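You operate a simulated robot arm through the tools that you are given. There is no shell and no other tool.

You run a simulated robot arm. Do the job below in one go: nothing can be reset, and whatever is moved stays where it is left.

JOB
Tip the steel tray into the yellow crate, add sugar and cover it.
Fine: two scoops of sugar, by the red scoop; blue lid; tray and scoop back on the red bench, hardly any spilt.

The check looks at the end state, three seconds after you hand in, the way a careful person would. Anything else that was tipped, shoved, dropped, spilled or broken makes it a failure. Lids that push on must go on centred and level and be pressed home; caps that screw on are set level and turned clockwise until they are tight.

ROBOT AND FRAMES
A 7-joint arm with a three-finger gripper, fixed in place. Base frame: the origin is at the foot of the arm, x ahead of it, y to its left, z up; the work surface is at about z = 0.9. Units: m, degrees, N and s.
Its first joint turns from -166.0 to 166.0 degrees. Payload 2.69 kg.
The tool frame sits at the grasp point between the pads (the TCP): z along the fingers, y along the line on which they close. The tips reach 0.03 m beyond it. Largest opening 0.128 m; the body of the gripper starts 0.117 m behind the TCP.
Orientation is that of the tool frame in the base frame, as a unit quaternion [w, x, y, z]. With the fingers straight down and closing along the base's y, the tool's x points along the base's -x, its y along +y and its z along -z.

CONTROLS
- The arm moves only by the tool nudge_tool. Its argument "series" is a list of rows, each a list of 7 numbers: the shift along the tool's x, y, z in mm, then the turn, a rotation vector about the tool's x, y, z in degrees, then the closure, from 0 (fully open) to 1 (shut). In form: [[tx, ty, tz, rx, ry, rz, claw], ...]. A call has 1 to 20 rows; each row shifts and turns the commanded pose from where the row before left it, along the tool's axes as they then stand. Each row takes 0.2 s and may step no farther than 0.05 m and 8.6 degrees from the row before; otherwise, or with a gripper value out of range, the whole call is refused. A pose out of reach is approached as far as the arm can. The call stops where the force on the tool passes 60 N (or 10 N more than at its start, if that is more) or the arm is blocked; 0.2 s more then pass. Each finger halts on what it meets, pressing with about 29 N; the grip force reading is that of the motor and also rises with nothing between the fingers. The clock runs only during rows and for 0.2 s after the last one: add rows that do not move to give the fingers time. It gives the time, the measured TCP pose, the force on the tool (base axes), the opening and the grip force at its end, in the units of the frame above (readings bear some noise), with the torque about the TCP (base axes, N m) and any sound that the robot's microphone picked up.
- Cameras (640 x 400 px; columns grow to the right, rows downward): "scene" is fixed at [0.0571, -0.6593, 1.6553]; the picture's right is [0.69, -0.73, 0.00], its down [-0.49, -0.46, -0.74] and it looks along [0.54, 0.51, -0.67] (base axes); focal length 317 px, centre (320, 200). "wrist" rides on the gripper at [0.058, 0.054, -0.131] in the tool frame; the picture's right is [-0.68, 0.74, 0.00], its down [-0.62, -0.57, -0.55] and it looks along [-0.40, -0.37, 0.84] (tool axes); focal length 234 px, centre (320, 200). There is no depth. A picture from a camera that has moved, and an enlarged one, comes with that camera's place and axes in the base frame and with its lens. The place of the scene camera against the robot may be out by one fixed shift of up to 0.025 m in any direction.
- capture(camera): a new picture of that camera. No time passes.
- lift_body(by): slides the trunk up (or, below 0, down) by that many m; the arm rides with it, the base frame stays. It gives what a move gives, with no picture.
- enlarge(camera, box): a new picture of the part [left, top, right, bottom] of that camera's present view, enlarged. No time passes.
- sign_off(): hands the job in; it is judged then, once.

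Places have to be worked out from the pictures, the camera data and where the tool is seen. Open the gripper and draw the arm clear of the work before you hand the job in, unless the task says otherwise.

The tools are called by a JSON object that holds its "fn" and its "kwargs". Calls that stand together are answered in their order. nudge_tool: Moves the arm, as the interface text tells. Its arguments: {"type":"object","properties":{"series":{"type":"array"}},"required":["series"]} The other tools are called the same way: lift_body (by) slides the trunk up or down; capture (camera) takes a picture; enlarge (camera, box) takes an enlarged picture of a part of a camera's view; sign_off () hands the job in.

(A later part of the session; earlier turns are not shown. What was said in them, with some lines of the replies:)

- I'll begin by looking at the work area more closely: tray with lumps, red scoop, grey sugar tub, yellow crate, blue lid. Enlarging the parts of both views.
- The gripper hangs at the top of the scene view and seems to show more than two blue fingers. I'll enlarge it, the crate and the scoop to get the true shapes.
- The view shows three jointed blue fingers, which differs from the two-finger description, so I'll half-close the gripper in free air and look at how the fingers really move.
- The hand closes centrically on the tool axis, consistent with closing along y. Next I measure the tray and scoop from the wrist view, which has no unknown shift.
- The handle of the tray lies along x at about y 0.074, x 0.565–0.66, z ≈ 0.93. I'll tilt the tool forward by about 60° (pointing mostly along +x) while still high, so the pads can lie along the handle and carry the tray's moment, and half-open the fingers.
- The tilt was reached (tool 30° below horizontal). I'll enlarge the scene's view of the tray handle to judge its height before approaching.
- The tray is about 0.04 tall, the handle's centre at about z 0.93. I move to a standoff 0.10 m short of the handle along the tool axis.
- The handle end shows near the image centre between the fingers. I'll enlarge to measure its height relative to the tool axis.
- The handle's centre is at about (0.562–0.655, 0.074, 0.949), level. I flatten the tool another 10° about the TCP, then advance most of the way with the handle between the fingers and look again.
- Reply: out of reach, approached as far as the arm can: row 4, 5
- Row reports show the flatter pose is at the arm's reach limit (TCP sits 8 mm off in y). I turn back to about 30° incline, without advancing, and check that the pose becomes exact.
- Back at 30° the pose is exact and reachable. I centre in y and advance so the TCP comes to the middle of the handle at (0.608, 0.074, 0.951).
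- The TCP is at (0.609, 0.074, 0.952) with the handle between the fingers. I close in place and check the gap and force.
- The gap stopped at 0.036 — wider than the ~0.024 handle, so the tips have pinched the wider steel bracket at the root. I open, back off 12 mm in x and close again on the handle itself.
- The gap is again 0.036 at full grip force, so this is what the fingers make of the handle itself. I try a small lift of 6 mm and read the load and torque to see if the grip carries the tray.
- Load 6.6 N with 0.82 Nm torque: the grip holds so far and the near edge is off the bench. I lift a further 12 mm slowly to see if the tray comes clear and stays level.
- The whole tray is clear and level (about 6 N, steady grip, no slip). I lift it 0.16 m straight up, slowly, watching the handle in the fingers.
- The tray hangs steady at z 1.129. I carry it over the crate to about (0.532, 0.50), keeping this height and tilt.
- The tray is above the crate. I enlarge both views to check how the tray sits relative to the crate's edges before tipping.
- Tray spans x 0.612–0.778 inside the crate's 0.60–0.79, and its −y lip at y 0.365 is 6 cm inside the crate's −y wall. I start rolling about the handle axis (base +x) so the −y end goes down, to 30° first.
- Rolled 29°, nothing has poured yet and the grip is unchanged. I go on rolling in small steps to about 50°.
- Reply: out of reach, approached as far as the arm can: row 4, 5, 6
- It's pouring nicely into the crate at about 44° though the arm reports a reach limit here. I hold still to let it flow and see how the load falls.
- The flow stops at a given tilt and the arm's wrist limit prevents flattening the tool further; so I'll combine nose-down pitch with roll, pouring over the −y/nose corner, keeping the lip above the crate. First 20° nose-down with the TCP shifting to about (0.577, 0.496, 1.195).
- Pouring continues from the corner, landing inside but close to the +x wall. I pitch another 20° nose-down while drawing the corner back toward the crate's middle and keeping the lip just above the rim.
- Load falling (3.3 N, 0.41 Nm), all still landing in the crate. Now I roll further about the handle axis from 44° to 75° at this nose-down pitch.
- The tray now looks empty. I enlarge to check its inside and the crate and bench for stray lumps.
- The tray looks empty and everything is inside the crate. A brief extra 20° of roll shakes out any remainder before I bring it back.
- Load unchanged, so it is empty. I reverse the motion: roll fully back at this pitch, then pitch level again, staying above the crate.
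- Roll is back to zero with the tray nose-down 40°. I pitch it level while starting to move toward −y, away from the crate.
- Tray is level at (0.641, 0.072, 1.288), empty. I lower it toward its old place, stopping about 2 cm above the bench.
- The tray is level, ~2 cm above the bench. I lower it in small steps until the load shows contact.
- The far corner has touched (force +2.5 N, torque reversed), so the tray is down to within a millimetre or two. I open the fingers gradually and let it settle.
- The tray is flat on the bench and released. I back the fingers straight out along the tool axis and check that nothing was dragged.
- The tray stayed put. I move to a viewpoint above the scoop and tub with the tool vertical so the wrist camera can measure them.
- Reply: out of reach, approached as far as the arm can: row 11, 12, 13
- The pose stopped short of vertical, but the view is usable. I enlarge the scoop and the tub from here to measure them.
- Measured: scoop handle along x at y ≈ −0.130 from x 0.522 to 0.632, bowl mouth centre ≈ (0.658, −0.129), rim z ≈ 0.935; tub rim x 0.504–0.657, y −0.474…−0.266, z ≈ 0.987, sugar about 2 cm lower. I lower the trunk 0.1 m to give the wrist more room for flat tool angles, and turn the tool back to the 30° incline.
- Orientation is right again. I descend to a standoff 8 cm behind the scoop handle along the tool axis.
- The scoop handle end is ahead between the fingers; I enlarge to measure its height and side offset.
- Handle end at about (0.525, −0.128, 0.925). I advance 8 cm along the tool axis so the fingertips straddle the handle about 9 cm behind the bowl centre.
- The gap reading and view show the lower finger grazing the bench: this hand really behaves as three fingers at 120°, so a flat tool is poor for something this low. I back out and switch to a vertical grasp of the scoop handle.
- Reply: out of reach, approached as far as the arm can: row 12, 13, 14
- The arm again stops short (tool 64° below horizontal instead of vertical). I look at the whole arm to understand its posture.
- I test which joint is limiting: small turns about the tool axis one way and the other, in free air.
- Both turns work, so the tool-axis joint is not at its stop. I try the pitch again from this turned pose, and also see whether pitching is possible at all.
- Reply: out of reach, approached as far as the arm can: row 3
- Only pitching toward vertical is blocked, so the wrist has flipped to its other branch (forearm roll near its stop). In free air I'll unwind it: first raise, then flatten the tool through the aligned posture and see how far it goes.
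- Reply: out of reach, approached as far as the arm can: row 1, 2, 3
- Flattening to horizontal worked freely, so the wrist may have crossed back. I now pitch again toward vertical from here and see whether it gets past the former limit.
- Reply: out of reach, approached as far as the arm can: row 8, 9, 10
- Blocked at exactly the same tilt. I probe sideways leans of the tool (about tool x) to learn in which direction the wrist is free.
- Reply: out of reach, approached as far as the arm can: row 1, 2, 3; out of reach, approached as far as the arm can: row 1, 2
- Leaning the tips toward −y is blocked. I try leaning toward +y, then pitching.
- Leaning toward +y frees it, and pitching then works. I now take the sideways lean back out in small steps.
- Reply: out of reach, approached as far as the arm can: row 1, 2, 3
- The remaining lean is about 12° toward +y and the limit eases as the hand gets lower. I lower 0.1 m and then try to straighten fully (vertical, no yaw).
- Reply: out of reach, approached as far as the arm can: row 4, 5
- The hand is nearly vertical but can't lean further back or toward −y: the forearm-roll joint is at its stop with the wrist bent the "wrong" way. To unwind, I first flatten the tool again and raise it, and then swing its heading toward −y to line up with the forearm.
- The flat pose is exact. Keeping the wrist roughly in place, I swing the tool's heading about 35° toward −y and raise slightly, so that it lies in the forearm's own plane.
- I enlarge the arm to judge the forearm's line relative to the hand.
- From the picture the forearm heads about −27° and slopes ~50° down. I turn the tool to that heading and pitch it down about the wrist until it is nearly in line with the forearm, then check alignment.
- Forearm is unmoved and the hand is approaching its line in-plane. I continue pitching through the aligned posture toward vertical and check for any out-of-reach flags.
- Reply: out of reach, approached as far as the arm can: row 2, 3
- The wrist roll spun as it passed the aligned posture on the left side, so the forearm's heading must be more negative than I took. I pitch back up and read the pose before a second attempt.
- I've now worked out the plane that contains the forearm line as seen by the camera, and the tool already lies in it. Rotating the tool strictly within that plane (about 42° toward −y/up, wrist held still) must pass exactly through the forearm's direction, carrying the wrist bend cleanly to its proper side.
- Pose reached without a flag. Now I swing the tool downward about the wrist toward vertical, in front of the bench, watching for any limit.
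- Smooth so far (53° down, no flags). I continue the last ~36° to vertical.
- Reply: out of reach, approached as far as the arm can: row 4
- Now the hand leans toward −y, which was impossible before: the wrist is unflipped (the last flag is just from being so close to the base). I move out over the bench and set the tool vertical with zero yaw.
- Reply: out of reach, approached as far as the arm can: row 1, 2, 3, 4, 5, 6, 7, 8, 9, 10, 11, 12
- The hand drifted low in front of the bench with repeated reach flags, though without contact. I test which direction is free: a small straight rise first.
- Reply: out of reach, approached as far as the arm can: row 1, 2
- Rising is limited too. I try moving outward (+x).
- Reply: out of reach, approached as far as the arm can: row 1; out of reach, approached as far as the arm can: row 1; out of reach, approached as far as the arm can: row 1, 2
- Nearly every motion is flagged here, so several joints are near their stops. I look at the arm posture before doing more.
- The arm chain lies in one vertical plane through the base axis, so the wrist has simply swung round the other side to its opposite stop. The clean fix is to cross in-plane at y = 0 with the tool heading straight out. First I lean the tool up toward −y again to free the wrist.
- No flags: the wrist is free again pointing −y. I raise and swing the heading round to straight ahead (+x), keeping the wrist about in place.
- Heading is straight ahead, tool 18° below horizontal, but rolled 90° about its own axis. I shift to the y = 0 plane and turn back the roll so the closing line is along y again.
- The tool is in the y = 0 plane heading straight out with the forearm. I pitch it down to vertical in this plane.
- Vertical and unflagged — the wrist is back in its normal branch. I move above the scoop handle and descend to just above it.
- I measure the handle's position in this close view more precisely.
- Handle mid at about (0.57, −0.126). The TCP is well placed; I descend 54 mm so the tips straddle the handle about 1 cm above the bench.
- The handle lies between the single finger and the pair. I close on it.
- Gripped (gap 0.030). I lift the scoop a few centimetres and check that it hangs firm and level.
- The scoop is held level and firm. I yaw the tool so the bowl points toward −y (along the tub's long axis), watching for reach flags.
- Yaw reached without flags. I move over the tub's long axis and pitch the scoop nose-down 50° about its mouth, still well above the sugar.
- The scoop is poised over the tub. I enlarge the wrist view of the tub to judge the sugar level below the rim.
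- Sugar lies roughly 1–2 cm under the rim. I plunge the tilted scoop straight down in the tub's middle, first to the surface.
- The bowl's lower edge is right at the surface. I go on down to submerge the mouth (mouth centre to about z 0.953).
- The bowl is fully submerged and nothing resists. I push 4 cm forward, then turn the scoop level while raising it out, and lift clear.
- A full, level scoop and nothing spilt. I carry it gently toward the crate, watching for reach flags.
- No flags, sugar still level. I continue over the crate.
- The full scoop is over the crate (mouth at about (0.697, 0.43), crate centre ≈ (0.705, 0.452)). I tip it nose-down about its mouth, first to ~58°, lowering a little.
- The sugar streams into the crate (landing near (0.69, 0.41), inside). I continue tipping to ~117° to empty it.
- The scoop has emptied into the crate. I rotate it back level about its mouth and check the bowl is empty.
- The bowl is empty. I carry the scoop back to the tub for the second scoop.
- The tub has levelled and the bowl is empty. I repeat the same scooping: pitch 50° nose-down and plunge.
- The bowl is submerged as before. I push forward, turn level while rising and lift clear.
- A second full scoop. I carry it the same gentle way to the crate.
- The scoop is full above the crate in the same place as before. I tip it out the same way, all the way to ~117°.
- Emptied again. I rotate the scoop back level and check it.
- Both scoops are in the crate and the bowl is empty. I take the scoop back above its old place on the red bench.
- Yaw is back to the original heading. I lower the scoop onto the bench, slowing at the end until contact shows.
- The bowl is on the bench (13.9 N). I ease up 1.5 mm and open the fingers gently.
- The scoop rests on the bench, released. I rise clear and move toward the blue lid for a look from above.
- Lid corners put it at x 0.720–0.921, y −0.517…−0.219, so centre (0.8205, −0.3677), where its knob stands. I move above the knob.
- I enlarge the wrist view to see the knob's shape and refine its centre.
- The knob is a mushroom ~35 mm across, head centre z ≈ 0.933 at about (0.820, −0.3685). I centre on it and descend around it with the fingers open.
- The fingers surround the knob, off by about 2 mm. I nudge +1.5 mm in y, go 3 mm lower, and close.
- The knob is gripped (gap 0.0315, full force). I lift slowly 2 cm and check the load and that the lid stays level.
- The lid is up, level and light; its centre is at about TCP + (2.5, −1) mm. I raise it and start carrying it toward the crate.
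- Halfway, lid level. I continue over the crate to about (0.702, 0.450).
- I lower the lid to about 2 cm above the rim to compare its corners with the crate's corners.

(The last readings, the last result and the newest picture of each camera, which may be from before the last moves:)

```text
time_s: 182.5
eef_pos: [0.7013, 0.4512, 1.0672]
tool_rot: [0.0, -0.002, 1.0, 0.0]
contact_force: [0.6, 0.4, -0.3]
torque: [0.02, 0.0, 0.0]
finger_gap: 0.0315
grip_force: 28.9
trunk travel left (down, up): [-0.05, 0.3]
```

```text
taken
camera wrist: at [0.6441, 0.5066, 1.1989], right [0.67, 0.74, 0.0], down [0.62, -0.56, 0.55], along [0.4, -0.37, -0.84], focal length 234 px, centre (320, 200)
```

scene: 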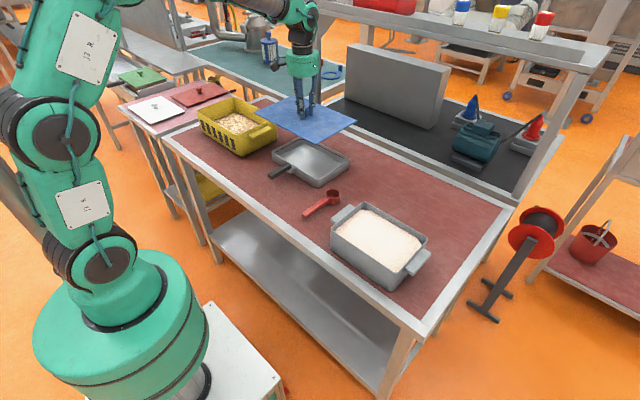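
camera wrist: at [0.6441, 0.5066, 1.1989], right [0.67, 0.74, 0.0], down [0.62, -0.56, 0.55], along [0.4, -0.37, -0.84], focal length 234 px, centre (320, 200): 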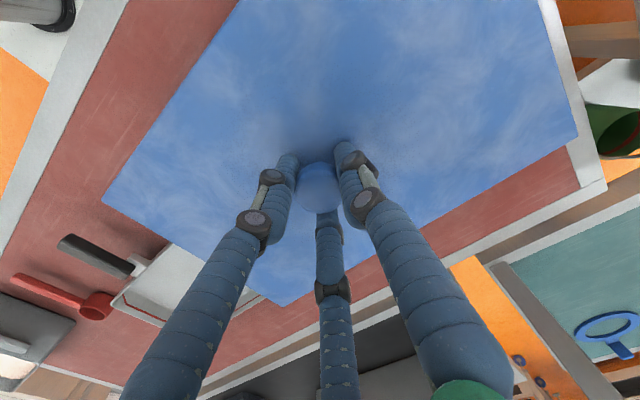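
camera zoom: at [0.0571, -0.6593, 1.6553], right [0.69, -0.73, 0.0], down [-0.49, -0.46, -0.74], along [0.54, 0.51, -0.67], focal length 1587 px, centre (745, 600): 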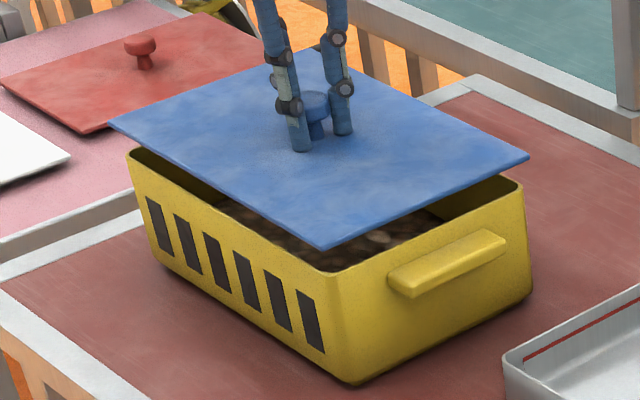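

By the wrist measurements lid and crate centres agree within a couple of millimetres; the scene view agrees if the lid is a bit closer to the rim than I assumed. I lower another 12 mm and compare again where the height ambiguity is smaller.

{"fn": "nudge_tool", "kwargs": {"series": [[0, 0, 4, 0, 0, 0, 1.0], [0, 0, 4, 0, 0, 0, 1.0], [0, 0, 4, 0, 0, 0, 1.0], [0, 0, 0, 0, 0, 0, 1.0]]}}

{"fn": "enlarge", "kwargs": {"camera": "scene", "box": [195, 90, 255, 140]}}

{"fn": "enlarge", "kwargs": {"camera": "scene", "box": [230, 90, 290, 140]}}

```text
time_s: 183.5
eef_pos: [0.7019, 0.4512, 1.0559]
tool_rot: [-0.002, -0.002, 1.0, 0.0]
contact_force: [0.5, 0.3, -1.4]
torque: [0.01, 0.01, -0.02]
finger_gap: 0.0314
grip_force: 29.2
trunk travel left (down, up): [-0.05, 0.3]
```

```text
8.00 times, centred on (225, 115) of scene
camera zoom: at [0.0571, -0.6593, 1.6553], right [0.69, -0.73, 0.0], down [-0.49, -0.46, -0.74], along [0.54, 0.51, -0.67], focal length 2540 px, centre (1080, 880)
```

zoom: 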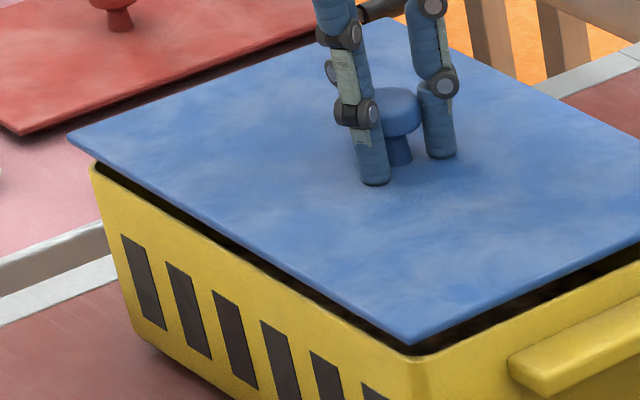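

```text
8.00 times, centred on (260, 115) of scene
camera zoom: at [0.0571, -0.6593, 1.6553], right [0.69, -0.73, 0.0], down [-0.49, -0.46, -0.74], along [0.54, 0.51, -0.67], focal length 2540 px, centre (800, 880)
```

zoom: 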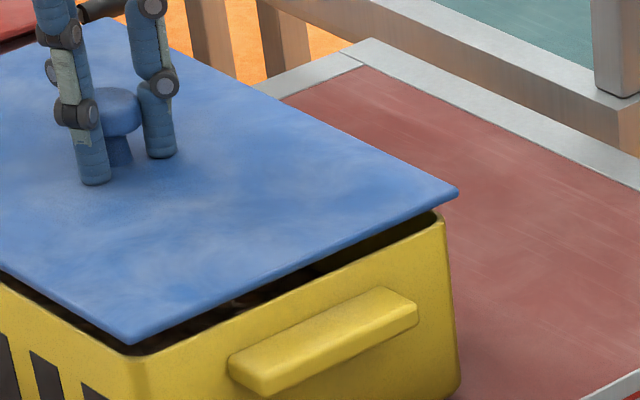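

At an assumed 10 mm gap the lid overhangs the rim evenly (≈5 mm all round). I lower in 2 mm steps to find the contact height, which removes the remaining ambiguity.

{"fn": "nudge_tool", "kwargs": {"series": [[0, 0, 2, 0, 0, 0, 1.0], [0, 0, 2, 0, 0, 0, 1.0], [0, 0, 0, 0, 0, 0, 1.0]]}}

{"fn": "nudge_tool", "kwargs": {"series": [[0, 0, 2, 0, 0, 0, 1.0], [0, 0, 0, 0, 0, 0, 1.0]]}}

```text
time_s: 184.3
eef_pos: [0.7027, 0.4527, 1.0528]
tool_rot: [0.0, -0.002, 1.0, -0.001]
contact_force: [-0.5, 0.1, -0.2]
torque: [0.05, 0.0, 0.04]
finger_gap: 0.0317
grip_force: 29.8
trunk travel left (down, up): [-0.05, 0.3]
```

```text
time_s: 184.9
eef_pos: [0.7025, 0.4542, 1.0507]
tool_rot: [0.0, -0.001, 1.0, 0.0]
contact_force: [-0.1, 0.7, -0.8]
torque: [0.01, 0.03, 0.0]
finger_gap: 0.0316
grip_force: 29.0
trunk travel left (down, up): [-0.05, 0.3]
```

{"fn": "nudge_tool", "kwargs": {"series": [[0, 0, 1.5, 0, 0, 0, 1.0], [0, 0, 0, 0, 0, 0, 1.0]]}}

{"fn": "enlarge", "kwargs": {"camera": "scene", "box": [195, 90, 255, 140]}}

{"fn": "enlarge", "kwargs": {"camera": "scene", "box": [230, 90, 290, 140]}}

```text
time_s: 185.5
eef_pos: [0.7032, 0.452, 1.0495]
tool_rot: [-0.001, -0.002, 1.0, 0.0]
contact_force: [0.4, -0.4, -0.8]
torque: [0.02, 0.03, 0.03]
finger_gap: 0.0315
grip_force: 29.3
trunk travel left (down, up): [-0.05, 0.3]
```

```text
8.00 times, centred on (225, 115) of scene
camera zoom: at [0.0571, -0.6593, 1.6553], right [0.69, -0.73, 0.0], down [-0.49, -0.46, -0.74], along [0.54, 0.51, -0.67], focal length 2540 px, centre (1080, 880)
```

zoom: 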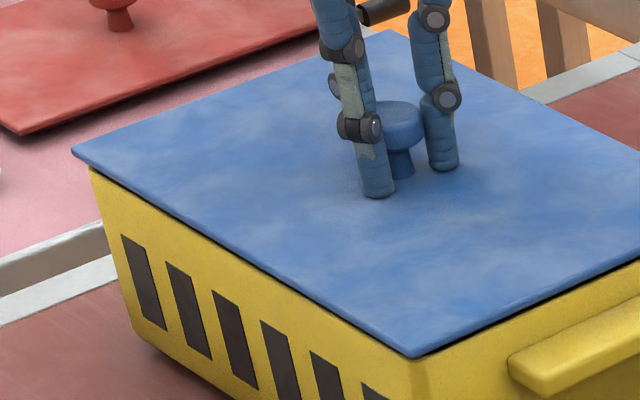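

```text
8.00 times, centred on (260, 115) of scene
camera zoom: at [0.0571, -0.6593, 1.6553], right [0.69, -0.73, 0.0], down [-0.49, -0.46, -0.74], along [0.54, 0.51, -0.67], focal length 2540 px, centre (800, 880)
```

zoom: 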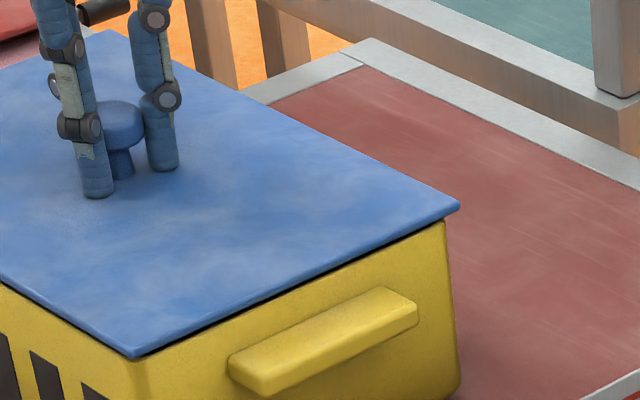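

At near-contact the lid overhangs evenly: centre offset only about (−1.5, +1) mm. I keep lowering in 1 mm steps to seat it.

{"fn": "nudge_tool", "kwargs": {"series": [[0, 0, 1, 0, 0, 0, 1.0], [0, 0, 1, 0, 0, 0, 1.0], [0, 0, 1, 0, 0, 0, 1.0], [0, 0, 0, 0, 0, 0, 1.0]]}}

```text
time_s: 186.5
eef_pos: [0.7018, 0.4515, 1.047]
tool_rot: [-0.001, -0.002, 1.0, 0.001]
contact_force: [-4.9, 1.2, 8.1]
torque: [0.06, -0.25, 0.07]
finger_gap: 0.0316
grip_force: 29.1
trunk travel left (down, up): [-0.05, 0.3]
```

Contact: 8 N up and 5 N sideways toward −x, so the lid's lip is meeting the rim on the +x side. I look closely before pressing on.

{"fn": "enlarge", "kwargs": {"camera": "scene", "box": [190, 90, 290, 165]}}

{"fn": "enlarge", "kwargs": {"camera": "scene", "box": [235, 95, 285, 135]}}

{"fn": "enlarge", "kwargs": {"camera": "scene", "box": [195, 100, 235, 130]}}

```text
5.33 times, centred on (240, 128) of scene
camera zoom: at [0.0571, -0.6593, 1.6553], right [0.69, -0.73, 0.0], down [-0.49, -0.46, -0.74], along [0.54, 0.51, -0.67], focal length 1693 px, centre (747, 587)
```

zoom: 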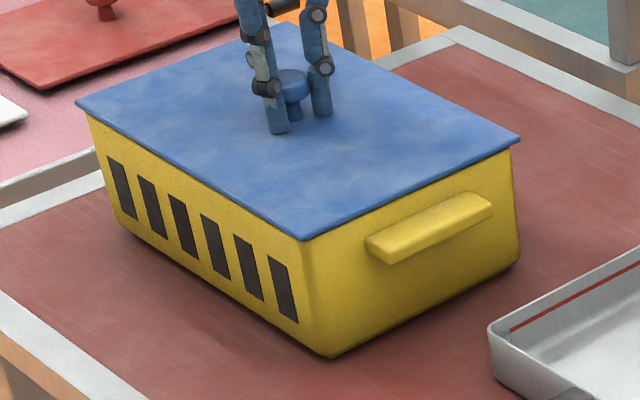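

```text
10.00 times, centred on (260, 115) of scene
camera zoom: at [0.0571, -0.6593, 1.6553], right [0.69, -0.73, 0.0], down [-0.49, -0.46, -0.74], along [0.54, 0.51, -0.67], focal length 3174 px, centre (920, 1050)
```

zoom: 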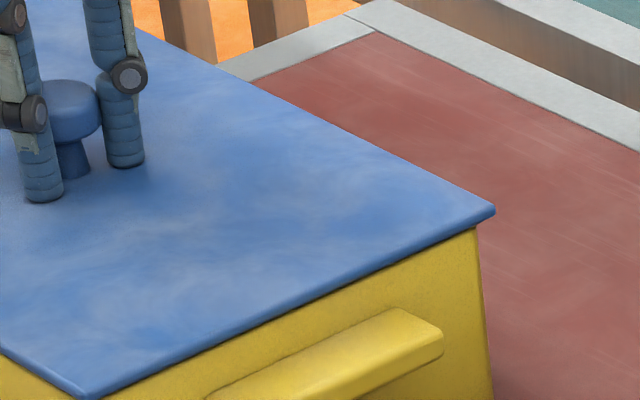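

```text
13.33 times, centred on (215, 115) of scene
camera zoom: at [0.0571, -0.6593, 1.6553], right [0.69, -0.73, 0.0], down [-0.49, -0.46, -0.74], along [0.54, 0.51, -0.67], focal length 4232 px, centre (1720, 1333)
```

zoom: 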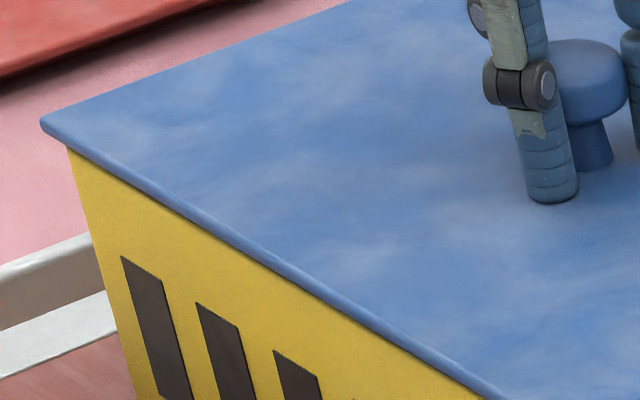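

The lid sits flush with an even overhang (within ~1.5 mm). I press down through the knob in 1 mm steps, watching force and any click.

{"fn": "nudge_tool", "kwargs": {"series": [[0, 0, 1, 0, 0, 0, 1.0], [0, 0, 1, 0, 0, 0, 1.0], [0, 0, 0, 0, 0, 0, 1.0]]}}

```text
time_s: 187.3
eef_pos: [0.7018, 0.4505, 1.0458]
tool_rot: [0.0, -0.003, 1.0, 0.001]
contact_force: [-10.9, -5.5, 22.4]
torque: [-0.29, 0.24, -0.05]
finger_gap: 0.0314
grip_force: 28.8
trunk travel left (down, up): [-0.05, 0.3]
heard: snap
```

I heard a snap at 22 N. I press a little further to make sure it is fully home, then look.

{"fn": "nudge_tool", "kwargs": {"series": [[0, 0, 1, 0, 0, 0, 1.0], [0, 0, 0, 0, 0, 0, 1.0]]}}

{"fn": "enlarge", "kwargs": {"camera": "scene", "box": [190, 90, 290, 165]}}

```text
time_s: 187.9
eef_pos: [0.7015, 0.4516, 1.0455]
tool_rot: [0.002, -0.002, 1.0, 0.002]
contact_force: [-13.1, -4.3, 35.6]
torque: [-0.28, 0.44, -0.02]
finger_gap: 0.0319
grip_force: 29.4
trunk travel left (down, up): [-0.05, 0.3]
```

```text
5.33 times, centred on (240, 128) of scene
camera zoom: at [0.0571, -0.6593, 1.6553], right [0.69, -0.73, 0.0], down [-0.49, -0.46, -0.74], along [0.54, 0.51, -0.67], focal length 1693 px, centre (747, 587)
```

zoom: 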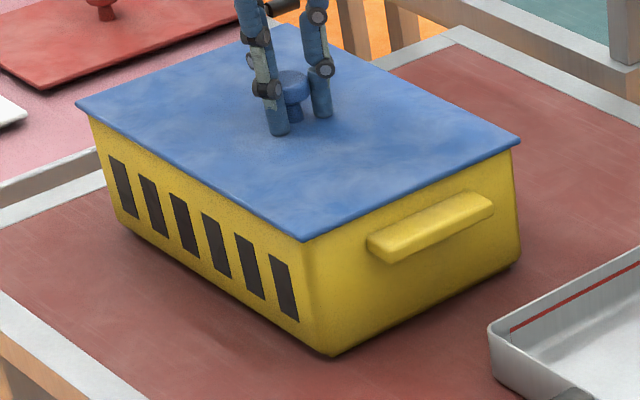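

Firm at 36 N with no further travel: the lid is home and flush. I relieve the pressure and open the fingers.

{"fn": "nudge_tool", "kwargs": {"series": [[0, 0, -1.5, 0, 0, 0, 1.0], [0, 0, -1.2, 0, 0, 0, 1.0], [0, 0, 0, 0, 0, 0, 1.0]]}}

{"fn": "nudge_tool", "kwargs": {"series": [[0, 0, 0, 0, 0, 0, 0.72], [0, 0, 0, 0, 0, 0, 0.6], [0, 0, 0, 0, 0, 0, 0.4], [0, 0, 0, 0, 0, 0, 0.2], [0, 0, 0, 0, 0, 0, 0.2]]}}

{"fn": "enlarge", "kwargs": {"camera": "scene", "box": [190, 80, 290, 165]}}

```text
time_s: 188.7
eef_pos: [0.7019, 0.4512, 1.0461]
tool_rot: [-0.001, -0.002, 1.0, 0.0]
contact_force: [-8.3, -0.2, 19.4]
torque: [0.08, -0.15, -0.04]
finger_gap: 0.0315
grip_force: 28.9
trunk travel left (down, up): [-0.05, 0.3]
```

```text
time_s: 189.9
eef_pos: [0.7031, 0.4512, 1.0455]
tool_rot: [-0.002, -0.002, 1.0, 0.0]
contact_force: [0.3, 0.1, 0.1]
torque: [0.03, -0.01, -0.02]
finger_gap: 0.1022
grip_force: 0.1
trunk travel left (down, up): [-0.05, 0.3]
```

```text
4.71 times, centred on (240, 122) of scene
camera zoom: at [0.0571, -0.6593, 1.6553], right [0.69, -0.73, 0.0], down [-0.49, -0.46, -0.74], along [0.54, 0.51, -0.67], focal length 1494 px, centre (696, 565)
```

zoom: 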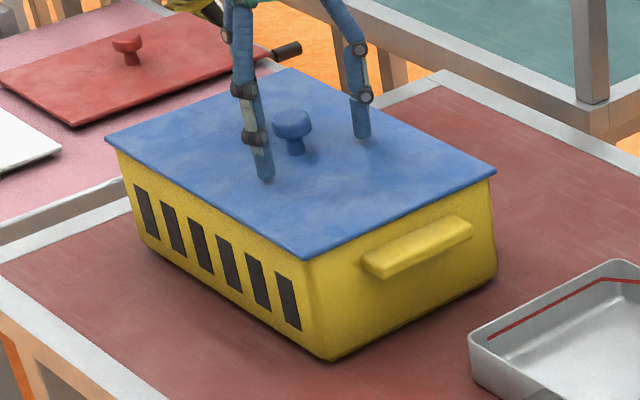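

Released. I rise clear of the knob and inspect the lid from above.

{"fn": "nudge_tool", "kwargs": {"series": [[0, 0, -15, 0, 0, 0, 0.2], [0, 0, -30, 0, 0, 0, 0.2], [0, 0, -40, 0, 0, 0, 0.2], [0, 0, -45, 0, 0, 0, 0.2], [20, 25, -45, 0, 0, 0, 0.2], [30, 30, 0, 0, 0, 0, 0.2], [30, 30, 0, 0, 0, 0, 0.2], [0, 0, 0, 0, 0, 0, 0.2]]}}

{"fn": "capture", "kwargs": {"camera": "wrist"}}

{"fn": "capture", "kwargs": {"camera": "scene"}}

```text
refused: row 5 steps farther than a row can; nothing moved
```

```text
taken
camera wrist: at [0.6456, 0.5065, 1.1761], right [0.67, 0.74, 0.0], down [0.62, -0.56, 0.55], along [0.4, -0.37, -0.84], focal length 234 px, centre (320, 200)
```

wrist: 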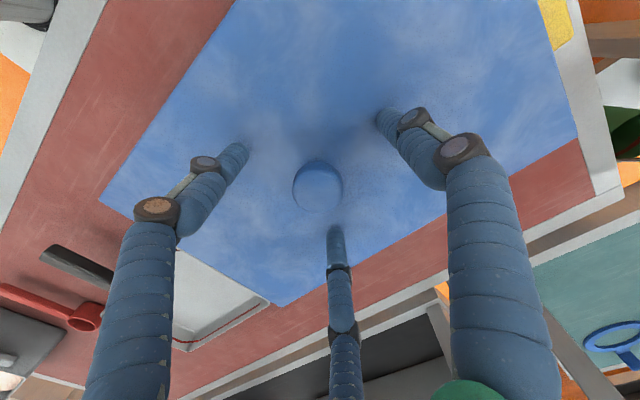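

```text
taken
```

scene: 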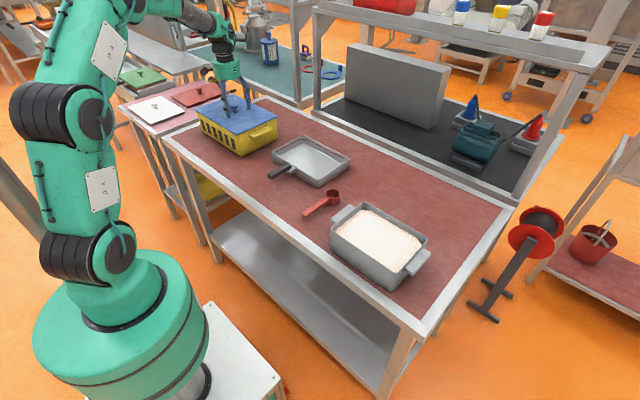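

That call was refused for one oversized row, so nothing moved; the fingers are still open around the knob. I repeat the rise with smaller rows.

{"fn": "nudge_tool", "kwargs": {"series": [[0, 0, -15, 0, 0, 0, 0.2], [0, 0, -30, 0, 0, 0, 0.2], [0, 0, -40, 0, 0, 0, 0.2], [0, 0, -45, 0, 0, 0, 0.2], [0, 0, -45, 0, 0, 0, 0.2], [25, 25, 0, 0, 0, 0, 0.2], [25, 25, 0, 0, 0, 0, 0.2], [25, 25, 0, 0, 0, 0, 0.2], [0, 0, 0, 0, 0, 0, 0.2]]}}

{"fn": "capture", "kwargs": {"camera": "wrist"}}

{"fn": "capture", "kwargs": {"camera": "scene"}}

```text
time_s: 191.9
eef_pos: [0.627, 0.5249, 1.2208]
tool_rot: [-0.002, -0.002, 1.0, 0.0]
contact_force: [0.3, 0.4, -0.7]
torque: [-0.02, -0.01, 0.0]
finger_gap: 0.1025
grip_force: 0.1
trunk travel left (down, up): [-0.05, 0.3]
```

```text
taken
camera wrist: at [0.57, 0.5796, 1.3516], right [0.67, 0.74, 0.0], down [0.62, -0.56, 0.55], along [0.4, -0.37, -0.84], focal length 234 px, centre (320, 200)
```

wrist: 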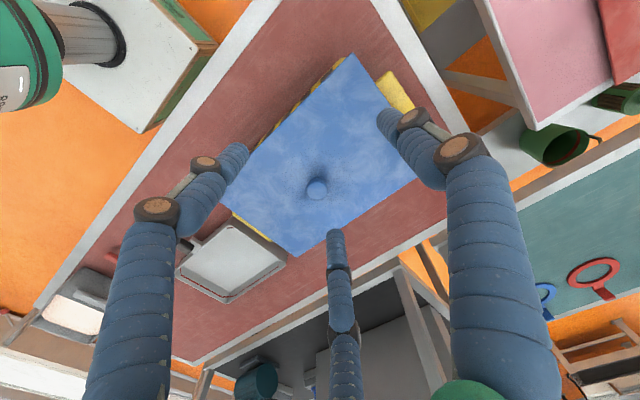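

```text
taken
```

scene: 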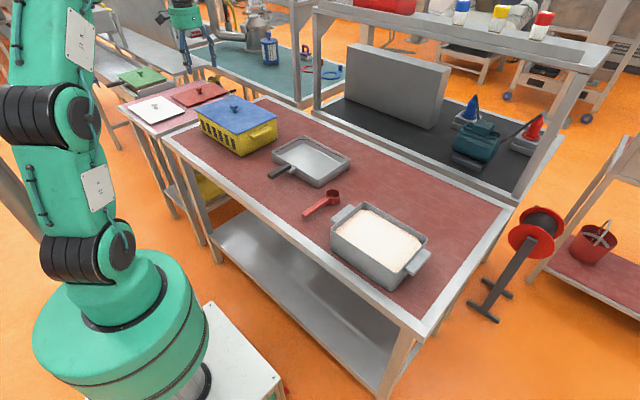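

The lid is on and everything is back on the bench. I enlarge both views to check that it is level and home on all sides and that nothing was spilt.

{"fn": "enlarge", "kwargs": {"camera": "scene", "box": [190, 85, 290, 160]}}

{"fn": "enlarge", "kwargs": {"camera": "wrist", "box": [210, 40, 430, 270]}}

{"fn": "enlarge", "kwargs": {"camera": "scene", "box": [250, 120, 480, 300]}}

```text
5.33 times, centred on (240, 122) of scene
camera zoom: at [0.0571, -0.6593, 1.6553], right [0.69, -0.73, 0.0], down [-0.49, -0.46, -0.74], along [0.54, 0.51, -0.67], focal length 1693 px, centre (747, 613)
```

zoom: 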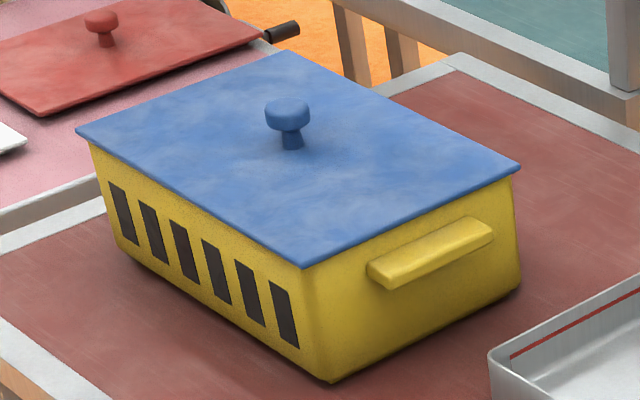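

```text
1.74 times, centred on (320, 155) of wrist
camera zoom: at [0.57, 0.5796, 1.3516], right [0.67, 0.74, 0.0], down [0.62, -0.56, 0.55], along [0.4, -0.37, -0.84], focal length 407 px, centre (320, 278)
```

zoom: 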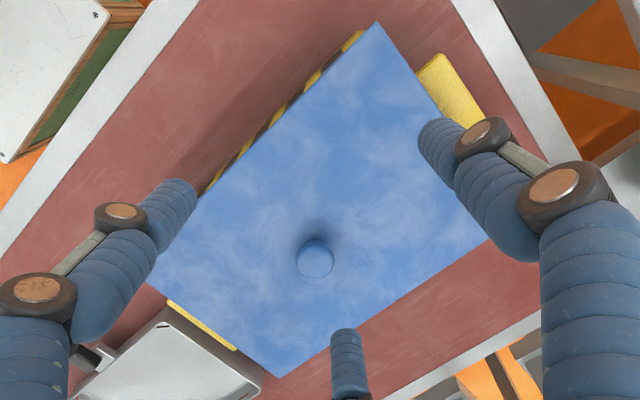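

```text
2.22 times, centred on (365, 210) of scene
camera zoom: at [0.0571, -0.6593, 1.6553], right [0.69, -0.73, 0.0], down [-0.49, -0.46, -0.74], along [0.54, 0.51, -0.67], focal length 705 px, centre (220, 178)
```

zoom: 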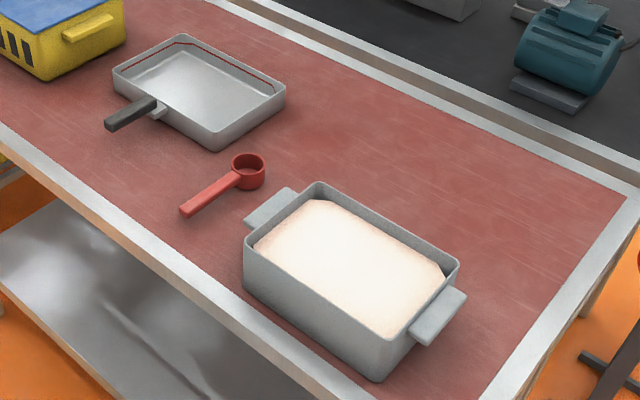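

Everything looks right: lid centred, level and snapped home; tray and scoop on the red bench, no spill visible. I draw the arm up and away with the gripper fully open.

{"fn": "nudge_tool", "kwargs": {"series": [[0, 0, -40, 0, 0, 0, 0.0], [0, 0, -40, 0, 0, 0, 0.0], [15, -40, -5, 0, 0, 0, 0.0], [15, -40, -5, 0, 0, 0, 0.0], [15, -40, 0, 0, 0, 0, 0.0], [15, -40, 0, 0, 0, 0, 0.0], [15, -40, 0, 0, 0, 0, 0.0], [10, -40, 0, 0, 0, 0, 0.0], [0, 0, 0, 0, 0, 0, 0.0]]}}

{"fn": "capture", "kwargs": {"camera": "scene"}}

{"fn": "enlarge", "kwargs": {"camera": "scene", "box": [150, 70, 330, 200]}}

```text
time_s: 193.9
eef_pos: [0.5453, 0.285, 1.3124]
tool_rot: [-0.001, -0.002, 1.0, 0.001]
contact_force: [0.1, -1.2, 0.7]
torque: [0.05, -0.05, 0.0]
finger_gap: 0.1282
grip_force: 0.0
trunk travel left (down, up): [-0.05, 0.3]
```

```text
taken
```

scene: 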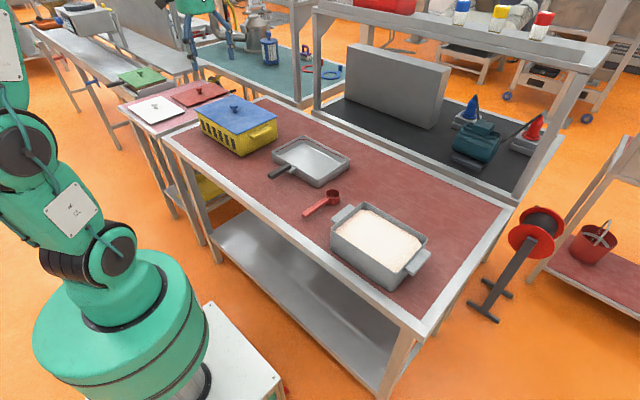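

```text
3.08 times, centred on (240, 135) of scene
camera zoom: at [0.0571, -0.6593, 1.6553], right [0.69, -0.73, 0.0], down [-0.49, -0.46, -0.74], along [0.54, 0.51, -0.67], focal length 977 px, centre (566, 400)
```

zoom: 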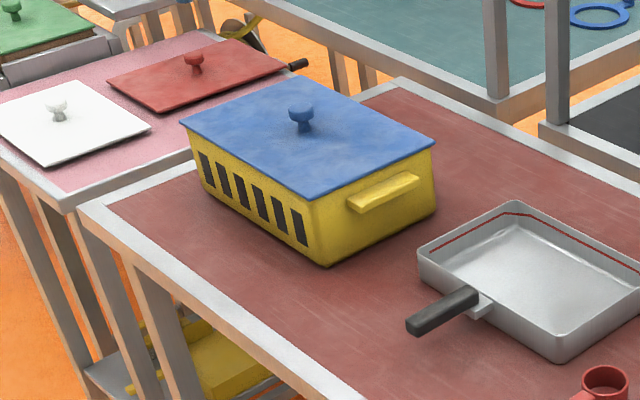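

The crate is filled and holds two full scoops of sugar. The blue lid is snapped on level, the tray and scoop are back on the red bench, and the arm is clear with the gripper open. I hand the job in.

{"fn": "sign_off", "kwargs": {}}

```text
The job is handed in.
```

The tray is emptied into the yellow crate, two full scoops of sugar are on top, and the blue lid is on. I have handed the job in but have no result from the check yet.

- **Tray:** everything went into the crate, and the tray is back in roughly its original place on the red bench.
- **Sugar:** I took two level, full scoops with the red scoop and tipped both inside the crate. The scoop is back on the red bench, close to where it started.
- **Lid:** it snapped on at about 22 N. I pressed on to about 36 N and it moved no further. It looks level and is centred to within about 1.5 mm.
- **Spills:** I saw none in the final pictures, and nothing else looks moved.

The gripper is open and the arm is clear of the bench. I lowered the trunk by 0.1 m to get room for the wrist and left it there.
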